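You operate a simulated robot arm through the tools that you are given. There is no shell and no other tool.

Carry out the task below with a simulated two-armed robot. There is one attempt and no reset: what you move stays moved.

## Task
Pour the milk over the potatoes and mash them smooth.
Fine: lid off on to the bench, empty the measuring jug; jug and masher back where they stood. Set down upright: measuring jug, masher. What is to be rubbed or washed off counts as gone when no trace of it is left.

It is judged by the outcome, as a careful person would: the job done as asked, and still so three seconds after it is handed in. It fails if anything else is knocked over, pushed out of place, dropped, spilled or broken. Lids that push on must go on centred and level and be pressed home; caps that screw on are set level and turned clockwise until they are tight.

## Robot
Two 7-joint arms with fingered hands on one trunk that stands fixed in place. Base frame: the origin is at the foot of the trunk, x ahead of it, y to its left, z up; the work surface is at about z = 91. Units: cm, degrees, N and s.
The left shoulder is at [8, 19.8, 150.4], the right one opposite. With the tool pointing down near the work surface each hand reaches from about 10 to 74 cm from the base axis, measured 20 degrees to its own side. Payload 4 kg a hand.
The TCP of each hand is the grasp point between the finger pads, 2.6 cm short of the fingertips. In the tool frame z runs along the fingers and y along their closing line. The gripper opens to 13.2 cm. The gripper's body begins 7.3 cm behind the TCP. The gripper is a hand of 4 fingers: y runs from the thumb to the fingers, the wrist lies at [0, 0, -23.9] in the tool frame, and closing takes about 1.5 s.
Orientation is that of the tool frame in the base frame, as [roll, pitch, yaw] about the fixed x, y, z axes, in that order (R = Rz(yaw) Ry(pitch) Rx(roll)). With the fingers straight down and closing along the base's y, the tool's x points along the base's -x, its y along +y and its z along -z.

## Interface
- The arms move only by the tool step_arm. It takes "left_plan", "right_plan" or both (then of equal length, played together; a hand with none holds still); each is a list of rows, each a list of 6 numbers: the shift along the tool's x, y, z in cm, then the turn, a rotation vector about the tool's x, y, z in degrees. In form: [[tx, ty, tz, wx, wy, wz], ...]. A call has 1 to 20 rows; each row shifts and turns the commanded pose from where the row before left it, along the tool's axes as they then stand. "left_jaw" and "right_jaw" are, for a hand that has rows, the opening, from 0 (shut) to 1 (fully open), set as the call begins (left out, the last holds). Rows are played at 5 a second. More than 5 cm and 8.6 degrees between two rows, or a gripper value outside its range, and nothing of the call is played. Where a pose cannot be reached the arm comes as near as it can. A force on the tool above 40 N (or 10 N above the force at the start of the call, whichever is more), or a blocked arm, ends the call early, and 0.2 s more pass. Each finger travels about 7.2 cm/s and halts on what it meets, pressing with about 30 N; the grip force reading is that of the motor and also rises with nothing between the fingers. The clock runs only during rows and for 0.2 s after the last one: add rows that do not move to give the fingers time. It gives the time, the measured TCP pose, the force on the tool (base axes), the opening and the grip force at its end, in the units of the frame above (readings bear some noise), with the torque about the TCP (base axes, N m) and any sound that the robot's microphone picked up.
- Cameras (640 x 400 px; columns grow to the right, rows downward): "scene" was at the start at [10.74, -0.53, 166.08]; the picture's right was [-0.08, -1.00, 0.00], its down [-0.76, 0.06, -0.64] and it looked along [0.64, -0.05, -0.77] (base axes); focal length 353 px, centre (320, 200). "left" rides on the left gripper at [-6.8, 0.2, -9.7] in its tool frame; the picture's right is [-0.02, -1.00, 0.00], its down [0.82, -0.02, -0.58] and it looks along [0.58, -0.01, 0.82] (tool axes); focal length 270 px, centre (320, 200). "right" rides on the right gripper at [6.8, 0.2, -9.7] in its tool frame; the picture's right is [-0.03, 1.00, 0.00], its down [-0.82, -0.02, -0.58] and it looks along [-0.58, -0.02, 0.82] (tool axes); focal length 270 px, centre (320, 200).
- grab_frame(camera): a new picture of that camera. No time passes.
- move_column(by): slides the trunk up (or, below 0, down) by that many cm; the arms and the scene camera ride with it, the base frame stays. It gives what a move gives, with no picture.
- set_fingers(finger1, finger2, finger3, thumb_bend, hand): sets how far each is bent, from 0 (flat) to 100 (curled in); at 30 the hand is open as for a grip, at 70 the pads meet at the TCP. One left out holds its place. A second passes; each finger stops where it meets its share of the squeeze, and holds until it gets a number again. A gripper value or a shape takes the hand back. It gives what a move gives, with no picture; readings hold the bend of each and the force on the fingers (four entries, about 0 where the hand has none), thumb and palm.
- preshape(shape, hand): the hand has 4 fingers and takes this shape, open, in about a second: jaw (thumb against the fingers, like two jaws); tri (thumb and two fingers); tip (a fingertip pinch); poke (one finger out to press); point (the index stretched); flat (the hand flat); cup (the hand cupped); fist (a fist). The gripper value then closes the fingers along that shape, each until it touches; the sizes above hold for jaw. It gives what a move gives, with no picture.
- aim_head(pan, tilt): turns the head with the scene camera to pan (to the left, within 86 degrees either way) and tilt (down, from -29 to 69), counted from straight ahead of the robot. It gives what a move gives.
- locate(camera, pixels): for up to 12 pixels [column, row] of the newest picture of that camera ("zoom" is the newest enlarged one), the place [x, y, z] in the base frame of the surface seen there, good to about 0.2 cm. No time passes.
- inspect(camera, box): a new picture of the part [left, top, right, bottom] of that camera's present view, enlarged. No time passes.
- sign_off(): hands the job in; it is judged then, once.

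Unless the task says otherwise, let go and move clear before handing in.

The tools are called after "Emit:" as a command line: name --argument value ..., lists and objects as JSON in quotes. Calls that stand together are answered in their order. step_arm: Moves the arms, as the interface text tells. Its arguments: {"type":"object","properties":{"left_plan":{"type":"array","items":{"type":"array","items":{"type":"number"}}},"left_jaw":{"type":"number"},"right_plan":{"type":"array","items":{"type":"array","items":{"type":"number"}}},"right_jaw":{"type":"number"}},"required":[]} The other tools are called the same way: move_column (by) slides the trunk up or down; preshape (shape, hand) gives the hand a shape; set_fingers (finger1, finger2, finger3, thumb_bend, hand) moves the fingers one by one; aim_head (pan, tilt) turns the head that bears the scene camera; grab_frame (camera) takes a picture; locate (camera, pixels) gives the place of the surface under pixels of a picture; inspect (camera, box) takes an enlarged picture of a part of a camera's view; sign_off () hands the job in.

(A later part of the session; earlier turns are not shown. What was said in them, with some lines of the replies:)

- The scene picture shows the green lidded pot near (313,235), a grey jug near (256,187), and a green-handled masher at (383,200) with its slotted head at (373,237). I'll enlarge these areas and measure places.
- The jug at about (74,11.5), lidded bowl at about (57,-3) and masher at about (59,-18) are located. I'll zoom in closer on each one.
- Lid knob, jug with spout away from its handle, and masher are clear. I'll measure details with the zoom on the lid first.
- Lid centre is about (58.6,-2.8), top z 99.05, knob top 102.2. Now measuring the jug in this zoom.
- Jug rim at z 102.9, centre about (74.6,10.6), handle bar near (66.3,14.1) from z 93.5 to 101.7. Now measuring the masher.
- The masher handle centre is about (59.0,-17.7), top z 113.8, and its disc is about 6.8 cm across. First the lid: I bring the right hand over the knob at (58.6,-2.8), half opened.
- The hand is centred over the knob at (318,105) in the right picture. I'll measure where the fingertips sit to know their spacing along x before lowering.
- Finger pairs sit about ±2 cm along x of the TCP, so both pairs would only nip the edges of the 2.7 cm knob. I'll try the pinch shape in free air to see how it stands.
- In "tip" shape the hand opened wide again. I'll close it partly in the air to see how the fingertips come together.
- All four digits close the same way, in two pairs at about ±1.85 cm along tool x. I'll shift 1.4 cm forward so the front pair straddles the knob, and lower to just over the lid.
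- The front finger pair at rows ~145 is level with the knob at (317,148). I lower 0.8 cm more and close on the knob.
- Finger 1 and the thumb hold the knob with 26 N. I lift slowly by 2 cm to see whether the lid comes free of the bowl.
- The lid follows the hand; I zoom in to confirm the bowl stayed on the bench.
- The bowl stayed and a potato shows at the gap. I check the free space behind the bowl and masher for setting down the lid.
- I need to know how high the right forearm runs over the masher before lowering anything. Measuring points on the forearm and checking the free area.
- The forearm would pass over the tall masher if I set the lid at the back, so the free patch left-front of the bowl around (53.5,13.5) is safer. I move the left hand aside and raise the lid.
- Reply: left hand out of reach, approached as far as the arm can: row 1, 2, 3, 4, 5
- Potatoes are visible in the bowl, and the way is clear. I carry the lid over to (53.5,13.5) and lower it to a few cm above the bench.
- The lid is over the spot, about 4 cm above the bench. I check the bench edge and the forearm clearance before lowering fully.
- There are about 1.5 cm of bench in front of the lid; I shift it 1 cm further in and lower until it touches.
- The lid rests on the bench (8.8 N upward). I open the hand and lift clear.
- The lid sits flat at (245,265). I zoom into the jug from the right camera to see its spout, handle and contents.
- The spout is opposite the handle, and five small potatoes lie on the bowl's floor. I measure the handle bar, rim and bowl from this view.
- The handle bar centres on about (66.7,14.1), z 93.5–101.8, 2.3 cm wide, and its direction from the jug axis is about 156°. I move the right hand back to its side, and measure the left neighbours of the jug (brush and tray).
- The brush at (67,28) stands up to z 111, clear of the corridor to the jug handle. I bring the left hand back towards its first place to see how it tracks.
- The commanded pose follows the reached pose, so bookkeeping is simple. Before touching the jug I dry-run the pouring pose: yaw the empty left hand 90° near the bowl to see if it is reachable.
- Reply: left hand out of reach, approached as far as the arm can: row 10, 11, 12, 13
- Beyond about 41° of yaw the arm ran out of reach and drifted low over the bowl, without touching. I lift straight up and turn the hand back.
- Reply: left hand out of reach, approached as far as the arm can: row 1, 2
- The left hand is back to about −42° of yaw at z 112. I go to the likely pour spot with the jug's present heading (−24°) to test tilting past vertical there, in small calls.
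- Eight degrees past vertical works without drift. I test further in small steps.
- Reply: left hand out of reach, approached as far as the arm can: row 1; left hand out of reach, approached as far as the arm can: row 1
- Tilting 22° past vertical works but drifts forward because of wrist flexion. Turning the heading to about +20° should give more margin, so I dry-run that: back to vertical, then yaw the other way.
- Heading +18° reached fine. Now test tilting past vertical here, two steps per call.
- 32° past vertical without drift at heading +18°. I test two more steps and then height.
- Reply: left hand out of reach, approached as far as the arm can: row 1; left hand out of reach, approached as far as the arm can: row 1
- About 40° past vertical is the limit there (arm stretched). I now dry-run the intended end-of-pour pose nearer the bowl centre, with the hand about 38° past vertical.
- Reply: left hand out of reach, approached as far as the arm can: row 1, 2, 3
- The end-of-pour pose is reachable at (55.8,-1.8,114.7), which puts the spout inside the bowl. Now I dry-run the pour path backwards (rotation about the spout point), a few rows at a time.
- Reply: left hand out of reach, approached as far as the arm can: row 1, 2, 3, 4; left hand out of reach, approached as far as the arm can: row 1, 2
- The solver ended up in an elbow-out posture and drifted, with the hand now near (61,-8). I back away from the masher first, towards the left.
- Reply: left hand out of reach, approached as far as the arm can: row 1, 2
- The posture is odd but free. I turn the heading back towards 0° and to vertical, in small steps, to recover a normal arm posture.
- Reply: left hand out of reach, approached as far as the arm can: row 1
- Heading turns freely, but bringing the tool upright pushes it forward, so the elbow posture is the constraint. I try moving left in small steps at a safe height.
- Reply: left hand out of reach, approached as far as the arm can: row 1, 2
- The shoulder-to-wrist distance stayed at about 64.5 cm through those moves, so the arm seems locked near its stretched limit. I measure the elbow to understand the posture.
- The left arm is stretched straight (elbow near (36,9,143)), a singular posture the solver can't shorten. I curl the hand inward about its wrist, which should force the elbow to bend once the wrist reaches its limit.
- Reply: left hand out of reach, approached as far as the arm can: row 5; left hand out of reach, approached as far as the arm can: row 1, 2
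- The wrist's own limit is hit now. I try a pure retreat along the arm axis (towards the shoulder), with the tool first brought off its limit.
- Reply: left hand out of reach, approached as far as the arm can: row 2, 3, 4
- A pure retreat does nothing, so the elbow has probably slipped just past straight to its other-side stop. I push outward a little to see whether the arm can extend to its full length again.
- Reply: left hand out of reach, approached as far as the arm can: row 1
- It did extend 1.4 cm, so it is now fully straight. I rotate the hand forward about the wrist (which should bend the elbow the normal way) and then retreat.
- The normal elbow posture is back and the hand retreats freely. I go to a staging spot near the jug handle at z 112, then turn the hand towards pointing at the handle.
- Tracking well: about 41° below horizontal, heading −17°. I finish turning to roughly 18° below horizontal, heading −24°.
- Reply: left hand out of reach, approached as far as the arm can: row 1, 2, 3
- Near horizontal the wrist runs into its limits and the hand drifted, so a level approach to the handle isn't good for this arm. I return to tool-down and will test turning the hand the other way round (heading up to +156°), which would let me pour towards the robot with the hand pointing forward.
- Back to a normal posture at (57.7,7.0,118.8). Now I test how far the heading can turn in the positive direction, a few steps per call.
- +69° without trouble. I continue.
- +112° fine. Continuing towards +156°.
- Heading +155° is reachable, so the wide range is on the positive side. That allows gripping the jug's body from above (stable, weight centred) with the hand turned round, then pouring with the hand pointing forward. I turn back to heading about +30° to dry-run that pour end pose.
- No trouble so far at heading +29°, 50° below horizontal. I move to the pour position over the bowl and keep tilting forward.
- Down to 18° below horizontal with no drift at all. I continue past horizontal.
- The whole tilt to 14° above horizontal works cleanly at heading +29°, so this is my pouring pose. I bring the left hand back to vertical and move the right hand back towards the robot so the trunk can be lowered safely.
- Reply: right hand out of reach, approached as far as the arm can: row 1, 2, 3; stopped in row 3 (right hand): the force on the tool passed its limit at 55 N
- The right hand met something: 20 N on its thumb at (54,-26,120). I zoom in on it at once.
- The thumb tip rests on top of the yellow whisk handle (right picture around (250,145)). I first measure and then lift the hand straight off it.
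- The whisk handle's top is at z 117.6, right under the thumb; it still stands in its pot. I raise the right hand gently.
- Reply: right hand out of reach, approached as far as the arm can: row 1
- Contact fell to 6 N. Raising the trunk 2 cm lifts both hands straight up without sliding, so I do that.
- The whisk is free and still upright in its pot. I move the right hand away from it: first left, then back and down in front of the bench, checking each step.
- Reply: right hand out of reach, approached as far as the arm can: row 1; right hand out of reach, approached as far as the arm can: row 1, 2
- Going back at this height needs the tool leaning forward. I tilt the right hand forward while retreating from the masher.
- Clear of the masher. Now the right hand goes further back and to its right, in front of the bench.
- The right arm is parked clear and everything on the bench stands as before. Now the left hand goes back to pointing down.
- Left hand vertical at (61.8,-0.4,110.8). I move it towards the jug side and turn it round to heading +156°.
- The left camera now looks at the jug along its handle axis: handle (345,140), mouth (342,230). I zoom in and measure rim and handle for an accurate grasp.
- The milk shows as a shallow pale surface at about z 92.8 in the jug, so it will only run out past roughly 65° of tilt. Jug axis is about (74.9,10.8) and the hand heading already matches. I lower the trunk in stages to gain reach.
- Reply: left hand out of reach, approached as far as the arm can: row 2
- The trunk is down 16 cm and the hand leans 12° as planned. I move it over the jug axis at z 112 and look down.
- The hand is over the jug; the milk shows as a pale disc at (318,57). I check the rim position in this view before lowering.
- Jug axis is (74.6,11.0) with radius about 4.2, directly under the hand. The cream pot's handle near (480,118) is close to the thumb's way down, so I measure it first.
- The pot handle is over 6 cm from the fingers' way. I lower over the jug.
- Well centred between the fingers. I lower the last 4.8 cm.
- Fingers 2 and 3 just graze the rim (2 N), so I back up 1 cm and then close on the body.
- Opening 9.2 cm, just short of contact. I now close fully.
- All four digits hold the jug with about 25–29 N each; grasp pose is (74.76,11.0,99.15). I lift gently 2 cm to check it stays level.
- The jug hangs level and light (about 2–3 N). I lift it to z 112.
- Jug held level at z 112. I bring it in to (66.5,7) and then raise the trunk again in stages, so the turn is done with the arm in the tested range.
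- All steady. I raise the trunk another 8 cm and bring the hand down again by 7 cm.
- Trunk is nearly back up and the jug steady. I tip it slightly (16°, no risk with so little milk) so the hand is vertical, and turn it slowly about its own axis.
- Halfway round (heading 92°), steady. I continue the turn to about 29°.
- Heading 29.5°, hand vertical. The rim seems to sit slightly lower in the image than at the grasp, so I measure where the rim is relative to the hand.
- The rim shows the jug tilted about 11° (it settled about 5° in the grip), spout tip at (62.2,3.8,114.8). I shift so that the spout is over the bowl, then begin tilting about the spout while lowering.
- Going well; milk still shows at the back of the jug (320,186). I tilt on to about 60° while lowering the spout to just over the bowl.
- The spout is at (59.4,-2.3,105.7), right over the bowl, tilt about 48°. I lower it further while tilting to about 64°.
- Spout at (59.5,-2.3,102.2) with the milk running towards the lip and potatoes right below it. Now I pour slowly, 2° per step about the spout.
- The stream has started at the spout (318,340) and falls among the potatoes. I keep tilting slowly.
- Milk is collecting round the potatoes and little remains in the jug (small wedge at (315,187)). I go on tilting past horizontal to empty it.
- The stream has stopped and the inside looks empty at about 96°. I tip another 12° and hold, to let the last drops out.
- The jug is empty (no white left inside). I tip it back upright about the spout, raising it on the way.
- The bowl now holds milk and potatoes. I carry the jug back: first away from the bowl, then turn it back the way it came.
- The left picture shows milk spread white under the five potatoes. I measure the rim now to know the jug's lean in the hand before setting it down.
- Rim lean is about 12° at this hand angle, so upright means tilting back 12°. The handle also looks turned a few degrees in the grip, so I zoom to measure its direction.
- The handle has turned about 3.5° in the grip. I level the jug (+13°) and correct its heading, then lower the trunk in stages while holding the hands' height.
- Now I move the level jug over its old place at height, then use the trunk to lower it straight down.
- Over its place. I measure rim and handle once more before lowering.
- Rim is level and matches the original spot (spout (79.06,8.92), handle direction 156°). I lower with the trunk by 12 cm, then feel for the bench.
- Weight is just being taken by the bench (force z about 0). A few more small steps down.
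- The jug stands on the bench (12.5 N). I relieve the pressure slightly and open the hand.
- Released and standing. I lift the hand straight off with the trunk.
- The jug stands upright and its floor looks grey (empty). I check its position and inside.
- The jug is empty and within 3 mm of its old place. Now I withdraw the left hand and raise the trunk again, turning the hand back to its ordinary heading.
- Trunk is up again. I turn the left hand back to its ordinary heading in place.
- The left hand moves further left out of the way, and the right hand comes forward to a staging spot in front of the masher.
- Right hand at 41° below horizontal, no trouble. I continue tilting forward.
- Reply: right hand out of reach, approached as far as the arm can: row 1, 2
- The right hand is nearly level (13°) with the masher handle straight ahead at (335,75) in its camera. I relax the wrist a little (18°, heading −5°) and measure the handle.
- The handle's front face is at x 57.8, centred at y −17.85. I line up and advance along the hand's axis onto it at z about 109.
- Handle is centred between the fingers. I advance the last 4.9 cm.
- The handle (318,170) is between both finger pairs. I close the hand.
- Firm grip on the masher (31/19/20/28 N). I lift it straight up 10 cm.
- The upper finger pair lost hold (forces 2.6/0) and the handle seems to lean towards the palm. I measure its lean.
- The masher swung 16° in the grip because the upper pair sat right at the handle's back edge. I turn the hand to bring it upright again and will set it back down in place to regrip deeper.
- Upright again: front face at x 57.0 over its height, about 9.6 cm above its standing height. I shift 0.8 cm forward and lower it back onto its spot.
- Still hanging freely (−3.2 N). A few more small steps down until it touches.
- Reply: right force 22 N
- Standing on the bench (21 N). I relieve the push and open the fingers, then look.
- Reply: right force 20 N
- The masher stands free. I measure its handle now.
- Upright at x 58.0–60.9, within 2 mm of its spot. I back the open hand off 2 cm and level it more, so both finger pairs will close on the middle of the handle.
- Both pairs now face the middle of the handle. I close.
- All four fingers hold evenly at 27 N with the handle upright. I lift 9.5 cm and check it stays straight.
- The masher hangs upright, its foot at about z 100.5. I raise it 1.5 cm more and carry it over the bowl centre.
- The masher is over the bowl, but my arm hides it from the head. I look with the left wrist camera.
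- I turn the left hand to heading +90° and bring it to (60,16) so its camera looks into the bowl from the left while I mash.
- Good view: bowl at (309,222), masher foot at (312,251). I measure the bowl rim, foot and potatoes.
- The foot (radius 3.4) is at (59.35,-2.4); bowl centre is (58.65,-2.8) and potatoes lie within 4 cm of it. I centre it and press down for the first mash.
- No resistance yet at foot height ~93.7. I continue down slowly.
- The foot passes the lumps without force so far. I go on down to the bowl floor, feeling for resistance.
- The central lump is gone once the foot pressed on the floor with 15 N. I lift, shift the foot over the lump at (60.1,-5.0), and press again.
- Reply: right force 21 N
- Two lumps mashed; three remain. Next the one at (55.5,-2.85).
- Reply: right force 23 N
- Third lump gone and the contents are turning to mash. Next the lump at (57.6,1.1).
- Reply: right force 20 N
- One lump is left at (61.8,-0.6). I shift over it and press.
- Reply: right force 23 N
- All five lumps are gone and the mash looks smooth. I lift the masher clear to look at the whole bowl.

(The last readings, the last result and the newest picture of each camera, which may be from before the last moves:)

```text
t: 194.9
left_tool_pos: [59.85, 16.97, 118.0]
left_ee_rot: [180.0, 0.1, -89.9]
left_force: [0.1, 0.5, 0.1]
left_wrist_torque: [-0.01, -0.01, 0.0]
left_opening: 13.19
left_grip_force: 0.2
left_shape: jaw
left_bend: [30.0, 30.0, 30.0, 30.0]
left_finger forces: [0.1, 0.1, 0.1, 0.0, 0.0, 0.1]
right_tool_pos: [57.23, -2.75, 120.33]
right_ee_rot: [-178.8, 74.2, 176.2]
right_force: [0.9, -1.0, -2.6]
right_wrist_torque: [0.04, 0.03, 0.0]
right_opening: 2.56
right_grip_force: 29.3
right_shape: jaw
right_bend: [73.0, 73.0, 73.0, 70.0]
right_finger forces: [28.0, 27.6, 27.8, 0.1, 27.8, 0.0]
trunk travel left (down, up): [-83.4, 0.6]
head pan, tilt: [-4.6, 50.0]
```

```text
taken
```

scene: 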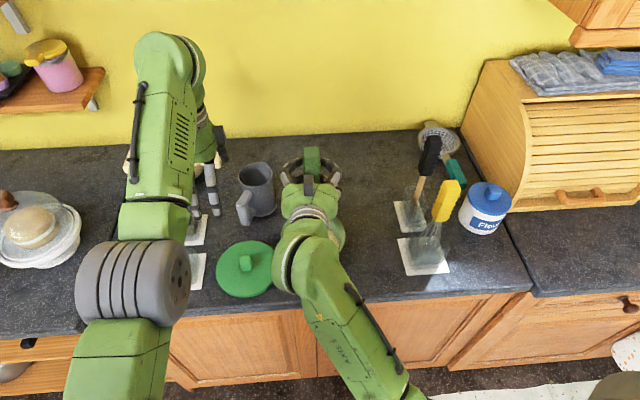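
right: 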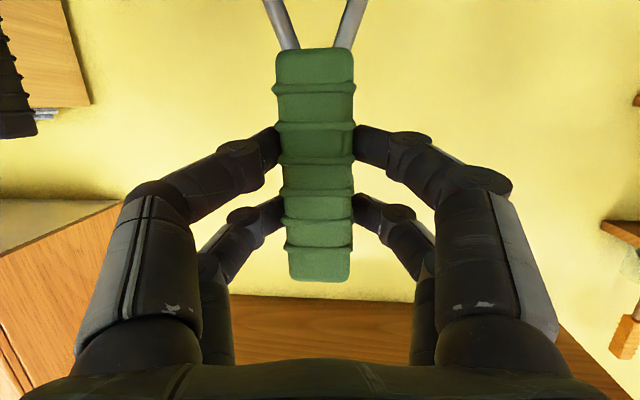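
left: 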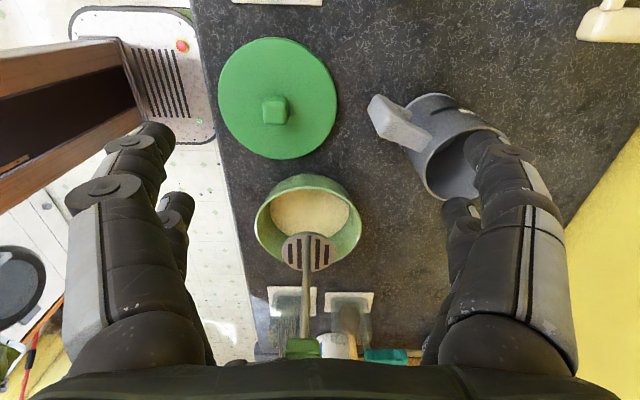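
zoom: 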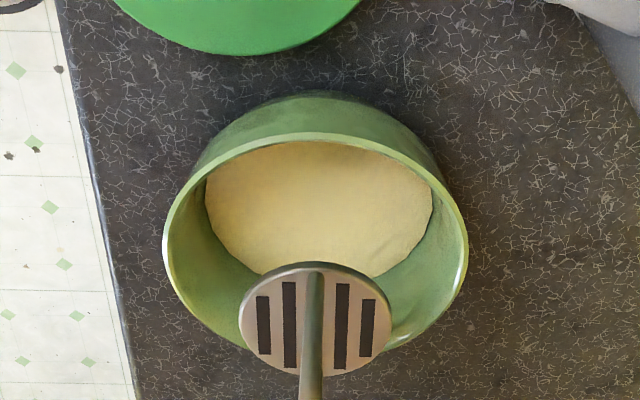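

The visible mash is smooth. I carry the masher back over its own spot and then look at the whole bowl with the head camera.

Emit:
step_arm --right_plan '[[-0.1, -3.73, 0.37, 0, 0, 0], [-0.1, -3.73, 0.37, 0, 0, 0], [-0.1, -3.73, 0.37, 0, 0, 0], [-0.1, -3.73, 0.37, 0, 0, 0], [0, 0, 0, 0, 0, 0]]'

Emit:
grab_frame --camera "scene"

Emit:
inspect --camera "scene" --box '[260, 180, 360, 290]'

Emit:
grab_frame --camera "right"

Emit:
locate --camera "right" --pixels '[[315, 60], [315, 100], [315, 150], [315, 200], [315, 250], [315, 275], [283, 100], [345, 100]]'

```text
t: 196.1
left_tool_pos: [59.73, 16.88, 118.01]
left_ee_rot: [-179.9, 0.0, -89.9]
left_force: [-0.1, 0.3, -0.4]
left_wrist_torque: [-0.01, 0.0, 0.0]
left_opening: 13.18
left_grip_force: 0.1
left_shape: jaw
left_bend: [30.0, 30.0, 30.0, 30.0]
left_finger forces: [0.0, 0.0, 0.2, 0.0, 0.0, 0.0]
right_tool_pos: [57.57, -17.8, 120.31]
right_ee_rot: [-178.7, 74.3, 176.2]
right_force: [0.7, 0.2, -2.7]
right_wrist_torque: [0.01, 0.05, -0.02]
right_opening: 2.58
right_grip_force: 30.3
right_shape: jaw
right_bend: [73.0, 73.0, 73.0, 70.0]
right_finger forces: [27.9, 27.5, 27.8, 0.0, 27.5, 0.0]
trunk travel left (down, up): [-83.4, 0.6]
head pan, tilt: [-4.6, 50.0]
```

```text
taken
```

scene: 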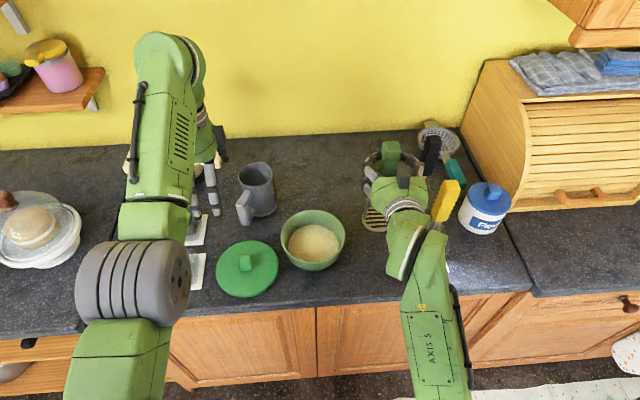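

```text
3.64 times, centred on (310, 235) of scene
```

zoom: 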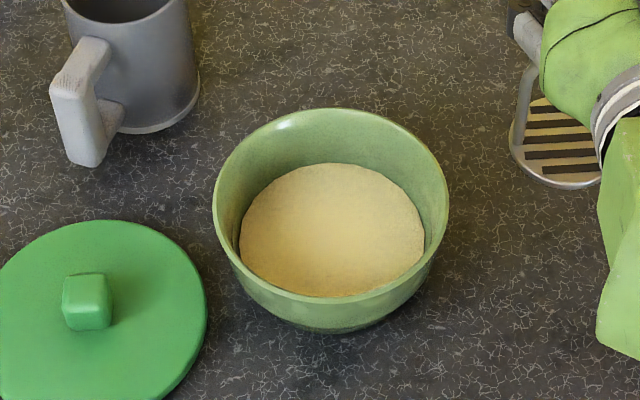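

```text
taken
```

right: 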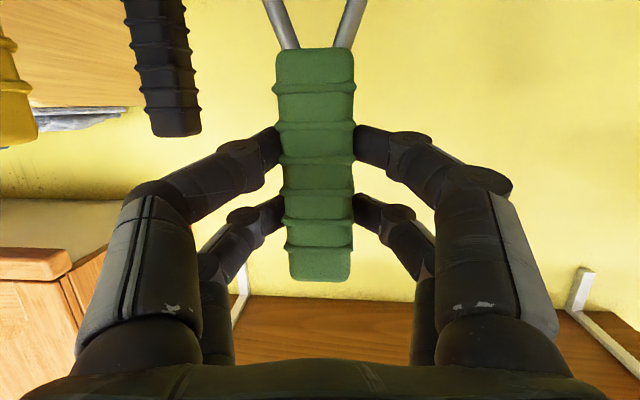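

```text
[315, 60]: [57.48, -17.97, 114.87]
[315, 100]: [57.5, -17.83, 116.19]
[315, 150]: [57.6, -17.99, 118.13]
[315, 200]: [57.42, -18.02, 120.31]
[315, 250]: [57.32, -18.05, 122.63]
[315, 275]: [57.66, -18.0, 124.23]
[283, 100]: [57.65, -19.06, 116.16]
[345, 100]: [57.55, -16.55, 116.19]
```

The bowl shows an even, smooth mash with no lumps. Now I shift 0.3 cm to the masher's exact old spot and lower it.

Emit:
step_arm --right_plan '[[-0.08, 0.14, 0.28, 0, 0, 0], [1.92, 0, 0.54, 0, 0, 0], [1.92, 0, 0.54, 0, 0, 0], [1.92, 0, 0.54, 0, 0, 0], [1.92, 0, 0.54, 0, 0, 0], [1.92, 0, 0.54, 0, 0, 0], [0.29, 0, 0.08, 0, 0, 0], [0.29, 0, 0.08, 0, 0, 0], [0, 0, 0, 0, 0, 0]]'

Emit:
step_arm --right_plan '[[0.14, 0, 0.04, 0, 0, 0], [0.14, 0, 0.04, 0, 0, 0], [0, 0, 0, 0, 0, 0]]'

```text
t: 198.1
left_tool_pos: [59.83, 16.84, 118.12]
left_ee_rot: [180.0, 0.1, -89.9]
left_force: [0.7, 1.0, -0.3]
left_wrist_torque: [-0.02, -0.03, 0.01]
left_opening: 13.21
left_grip_force: 0.1
left_shape: jaw
left_bend: [30.0, 30.0, 30.0, 30.0]
left_finger forces: [0.1, 0.0, 0.0, 0.1, 0.0, 0.1]
right_tool_pos: [57.79, -17.69, 109.63]
right_ee_rot: [-178.9, 74.3, 176.1]
right_force: [0.1, -0.1, -3.9]
right_wrist_torque: [0.02, 0.02, -0.01]
right_opening: 2.58
right_grip_force: 30.6
right_shape: jaw
right_bend: [73.0, 73.0, 73.0, 70.0]
right_finger forces: [27.8, 27.4, 27.7, 0.0, 27.4, 0.0]
trunk travel left (down, up): [-83.4, 0.6]
head pan, tilt: [-4.6, 50.0]
```

```text
t: 198.9
left_tool_pos: [59.74, 16.98, 118.12]
left_ee_rot: [-179.8, 0.1, -89.9]
left_force: [-0.2, 0.5, 0.0]
left_wrist_torque: [-0.02, 0.0, 0.04]
left_opening: 13.21
left_grip_force: 0.0
left_shape: jaw
left_bend: [30.0, 30.0, 30.0, 30.0]
left_finger forces: [0.0, 0.0, 0.0, 0.1, 0.1, 0.0]
right_tool_pos: [57.79, -17.63, 109.51]
right_ee_rot: [-178.8, 74.4, 176.1]
right_force: [1.3, -0.3, 0.1]
right_wrist_torque: [0.05, 0.01, -0.01]
right_opening: 2.59
right_grip_force: 30.2
right_shape: jaw
right_bend: [73.0, 73.0, 73.0, 70.0]
right_finger forces: [28.2, 27.2, 27.9, 0.1, 27.4, 0.0]
trunk travel left (down, up): [-83.4, 0.6]
head pan, tilt: [-4.6, 50.0]
```

The weight is being taken (force z rose from −3.9 to 0). One more small step, then I open.

Emit:
step_arm --right_plan '[[0.1, 0, 0.03, 0, 0, 0], [0, 0, 0, 0, 0, 0]]'

Emit:
step_arm --right_plan '[[0, 0, 0, 0, 0, 0], [0, 0, 0, 0, 0, 0], [0, 0, 0, 0, 0, 0], [0, 0, 0, 0, 0, 0], [0, 0, 0, 0, 0, 0]]' --right_jaw 0.5

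Emit:
grab_frame --camera "right"

Emit:
locate --camera "right" --pixels '[[315, 60], [315, 100], [315, 150], [315, 200], [315, 250], [315, 275], [283, 100], [345, 100]]'

```text
t: 199.5
left_tool_pos: [59.79, 16.91, 118.15]
left_ee_rot: [-180.0, 0.1, -89.9]
left_force: [-0.2, -0.1, 0.5]
left_wrist_torque: [-0.02, 0.01, 0.04]
left_opening: 13.18
left_grip_force: 0.1
left_shape: jaw
left_bend: [30.0, 30.0, 30.0, 30.0]
left_finger forces: [0.1, 0.1, 0.1, 0.0, 0.1, 0.1]
right_tool_pos: [57.62, -17.68, 109.45]
right_ee_rot: [-178.8, 74.5, 176.2]
right_force: [0.9, -1.0, 4.5]
right_wrist_torque: [0.04, -0.04, 0.0]
right_opening: 2.61
right_grip_force: 29.4
right_shape: jaw
right_bend: [73.0, 73.0, 73.0, 70.0]
right_finger forces: [28.0, 27.2, 27.9, 0.1, 27.3, 0.0]
trunk travel left (down, up): [-83.4, 0.6]
head pan, tilt: [-4.6, 50.0]
```

```text
t: 200.7
left_tool_pos: [59.86, 16.84, 118.1]
left_ee_rot: [-179.9, 0.1, -89.9]
left_force: [0.1, 1.0, 0.1]
left_wrist_torque: [0.01, -0.02, -0.02]
left_opening: 13.19
left_grip_force: 0.0
left_shape: jaw
left_bend: [30.0, 30.0, 30.0, 30.0]
left_finger forces: [0.1, 0.0, 0.0, 0.1, 0.1, 0.0]
right_tool_pos: [57.6, -17.75, 109.43]
right_ee_rot: [-178.8, 74.3, 176.2]
right_force: [-0.5, 0.7, -0.1]
right_wrist_torque: [-0.03, -0.02, -0.04]
right_opening: 6.56
right_grip_force: 0.2
right_shape: jaw
right_bend: [73.0, 73.0, 73.0, 70.0]
right_finger forces: [0.0, 0.1, 0.1, 0.0, 0.0, 0.0]
trunk travel left (down, up): [-83.4, 0.6]
head pan, tilt: [-4.6, 50.0]
```

```text
taken
```

right: 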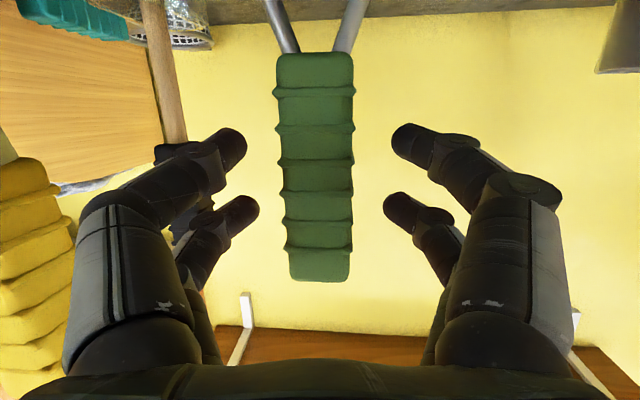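

```text
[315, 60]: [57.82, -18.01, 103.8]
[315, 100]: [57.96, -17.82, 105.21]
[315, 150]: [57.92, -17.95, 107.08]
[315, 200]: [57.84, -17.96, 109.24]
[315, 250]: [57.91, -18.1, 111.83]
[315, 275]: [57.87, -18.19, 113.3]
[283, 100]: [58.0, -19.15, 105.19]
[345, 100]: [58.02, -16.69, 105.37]
```

The masher stands upright in its spot (face x 57.87, y −17.9). I back the open hand straight off.

Emit:
step_arm --right_plan '[[0, 0, -2, 0, 0, 0], [0, 0, -2.5, 0, 0, 0], [0, 0, -2.5, 0, 0, 0], [0, 0, 0, 0, 0, 0]]'

Emit:
step_arm --right_plan '[[1, 0, -2, 0, 6, 0], [1, 0, -2, 0, 6, 0], [1, 0, -2, 0, 6, 0], [0, 0, 0, 0, 0, 0]]'

Emit:
grab_frame --camera "scene"

```text
t: 201.7
left_tool_pos: [59.75, 17.02, 117.98]
left_ee_rot: [-179.9, 0.1, -89.9]
left_force: [0.0, -0.2, 0.2]
left_wrist_torque: [0.01, 0.02, 0.0]
left_opening: 13.21
left_grip_force: 0.1
left_shape: jaw
left_bend: [30.0, 30.0, 30.0, 30.0]
left_finger forces: [0.1, 0.0, 0.1, 0.1, 0.0, 0.0]
right_tool_pos: [50.99, -17.05, 111.35]
right_ee_rot: [-179.0, 74.3, 176.2]
right_force: [0.7, -0.6, -0.7]
right_wrist_torque: [0.03, 0.01, -0.02]
right_opening: 6.53
right_grip_force: 0.0
right_shape: jaw
right_bend: [73.0, 73.0, 73.0, 70.0]
right_finger forces: [0.0, 0.0, 0.0, 0.0, 0.0, 0.0]
trunk travel left (down, up): [-83.4, 0.6]
head pan, tilt: [-4.6, 50.0]
```

```text
t: 202.7
left_tool_pos: [59.71, 16.92, 117.94]
left_ee_rot: [-179.9, 0.2, -89.9]
left_force: [-0.5, 0.6, -0.7]
left_wrist_torque: [-0.01, -0.02, 0.0]
left_opening: 13.2
left_grip_force: 0.1
left_shape: jaw
left_bend: [30.0, 30.0, 30.0, 30.0]
left_finger forces: [0.0, 0.1, 0.0, 0.0, 0.1, 0.1]
right_tool_pos: [44.31, -16.47, 110.74]
right_ee_rot: [-179.4, 56.2, 175.6]
right_force: [0.6, 0.4, 0.8]
right_wrist_torque: [-0.02, 0.0, 0.01]
right_opening: 6.54
right_grip_force: 0.1
right_shape: jaw
right_bend: [73.0, 73.0, 73.0, 70.0]
right_finger forces: [0.0, 0.0, 0.0, 0.0, 0.1, 0.1]
trunk travel left (down, up): [-83.4, 0.6]
head pan, tilt: [-4.6, 50.0]
```

```text
taken
```

scene: 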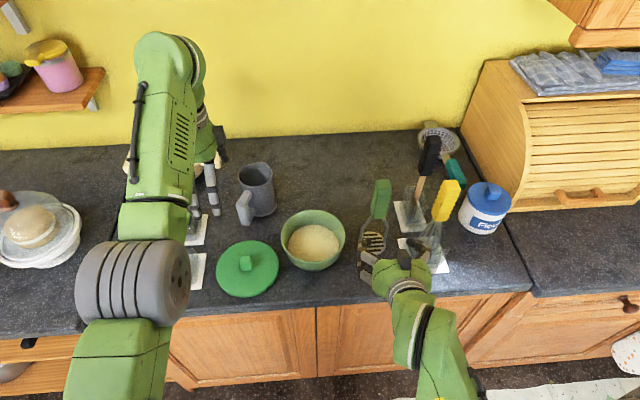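

Right hand clear of the masher. I move both hands away to the sides, clear of everything.

Emit:
step_arm --left_plan '[[-1.5, 0, 0, 0, 0, 0], [-1.5, 0, 0, 0, 0, 0], [-1.5, 0, 0, 0, 0, 0], [0, 0, 0, 0, 0, 0], [0, 0, 0, 0, 0, 0]]' --right_plan '[[0.43, -4.6, -1.1, 0, 0, 0], [0.43, -4.6, -1.1, 0, 0, 0], [0.43, -4.6, -1.1, 0, 0, 0], [0.43, -4.6, -1.1, 0, 0, 0], [0, 0, 0, 0, 0, 0]]'

Emit:
grab_frame --camera "scene"

Emit:
grab_frame --camera "left"

```text
t: 203.9
left_tool_pos: [59.55, 21.38, 118.13]
left_ee_rot: [-179.9, 0.1, -89.9]
left_force: [0.4, -0.3, -0.4]
left_wrist_torque: [0.0, 0.02, 0.03]
left_opening: 13.2
left_grip_force: 0.1
left_shape: jaw
left_bend: [30.0, 30.0, 30.0, 30.0]
left_finger forces: [0.0, 0.0, 0.0, 0.0, 0.0, 0.0]
right_tool_pos: [42.15, -23.27, 111.43]
right_ee_rot: [-179.4, 56.4, 175.3]
right_force: [-0.2, 0.1, -0.4]
right_wrist_torque: [0.02, 0.0, 0.02]
right_opening: 6.54
right_grip_force: 0.0
right_shape: jaw
right_bend: [73.0, 73.0, 73.0, 70.0]
right_finger forces: [0.1, 0.1, 0.0, 0.0, 0.0, 0.0]
right hand out of reach, approached as far as the arm can: row 2, 3, 4
trunk travel left (down, up): [-83.4, 0.6]
head pan, tilt: [-4.6, 50.0]
```

```text
taken
```

scene: 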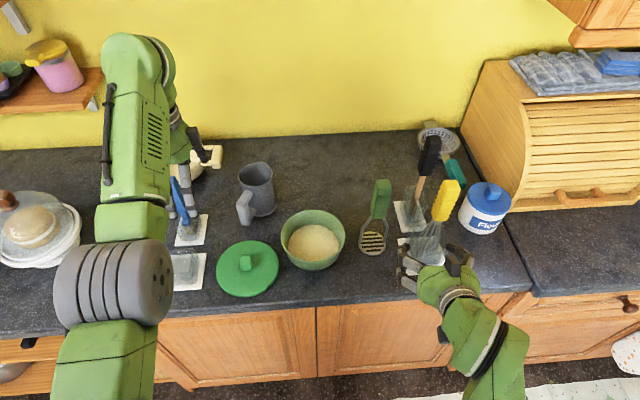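

```text
taken
```

left: 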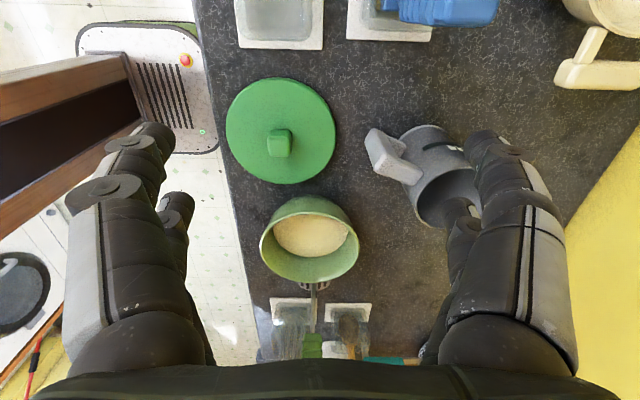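

Both hands are clear (all forces about 0). I bring the trunk to its first height to compare the scene with the beginning, pixel for pixel.

Emit:
move_column --by -2.0

Emit:
grab_frame --camera "scene"

Emit:
inspect --camera "scene" --box '[340, 160, 420, 260]'

Emit:
inspect --camera "scene" --box '[220, 130, 420, 280]'

```text
t: 204.5
left_tool_pos: [59.72, 21.22, 116.04]
left_ee_rot: [-179.8, 0.2, -89.8]
left_force: [-0.2, -0.4, 0.0]
left_wrist_torque: [0.01, 0.01, 0.0]
left_opening: 13.2
left_grip_force: 0.0
left_shape: jaw
left_bend: [30.0, 30.0, 30.0, 30.0]
left_finger forces: [0.1, 0.0, 0.1, 0.0, 0.0, 0.0]
right_tool_pos: [42.21, -23.3, 109.26]
right_ee_rot: [-179.3, 56.2, 175.5]
right_force: [0.1, -0.3, 0.0]
right_wrist_torque: [-0.01, 0.0, -0.01]
right_opening: 6.56
right_grip_force: 0.0
right_shape: jaw
right_bend: [73.0, 73.0, 73.0, 70.0]
right_finger forces: [0.1, 0.1, 0.1, 0.0, 0.0, 0.0]
trunk travel left (down, up): [-81.4, 2.6]
head pan, tilt: [-4.6, 50.0]
```

```text
taken
```

scene: 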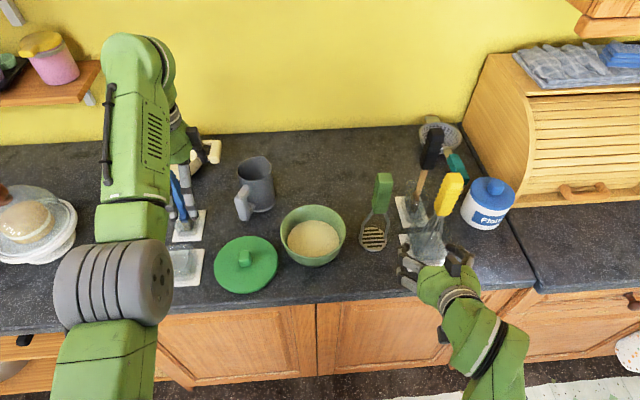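

```text
4.00 times, centred on (380, 210) of scene
```

zoom: 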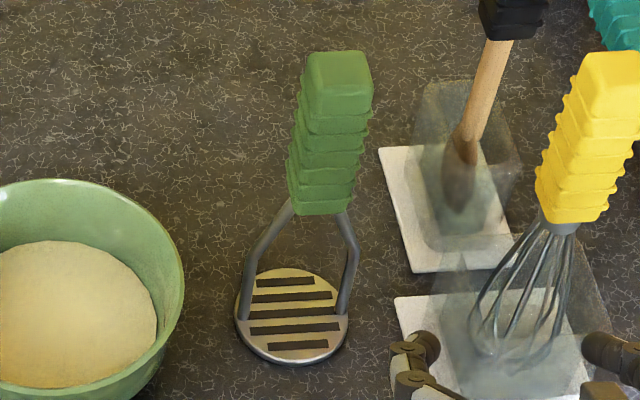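

```text
2.67 times, centred on (320, 205) of scene
```

zoom: 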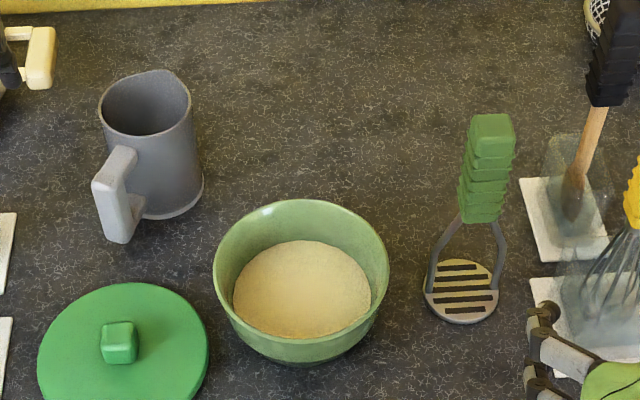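

Compared with the first pictures, the masher, jug, whisk and trays sit at the same pixels (masher foot (292,317), jug rim (145,103), tray corner (395,298)). The bowl holds smooth mash, the lid lies flat on the bench, the jug is empty, and both hands are clear, so I hand the job in.

Emit:
sign_off

```text
The job is handed in.
```

The potatoes are mashed smooth with the milk poured over them, and the job is handed in. The result has not come back yet.

- **Lid:** it is off and lying flat on the bench, left of the bowl.
- **Milk:** it all went into the bowl. The measuring jug is empty.
- **Mash:** all five lumps are gone, and the pictures show an even surface across the whole bowl.
- **Jug and masher:** both stand upright, about 3 mm from where they started.

**Whisk touched:** while I was moving the right arm back, its thumb pressed down on the whisk handle. The call stopped at 55 N. The whisk stayed in its pot, and the final pictures show it and its tray in their original place.

I also set the masher back down and gripped it again before using it, because it swung in the first grip.
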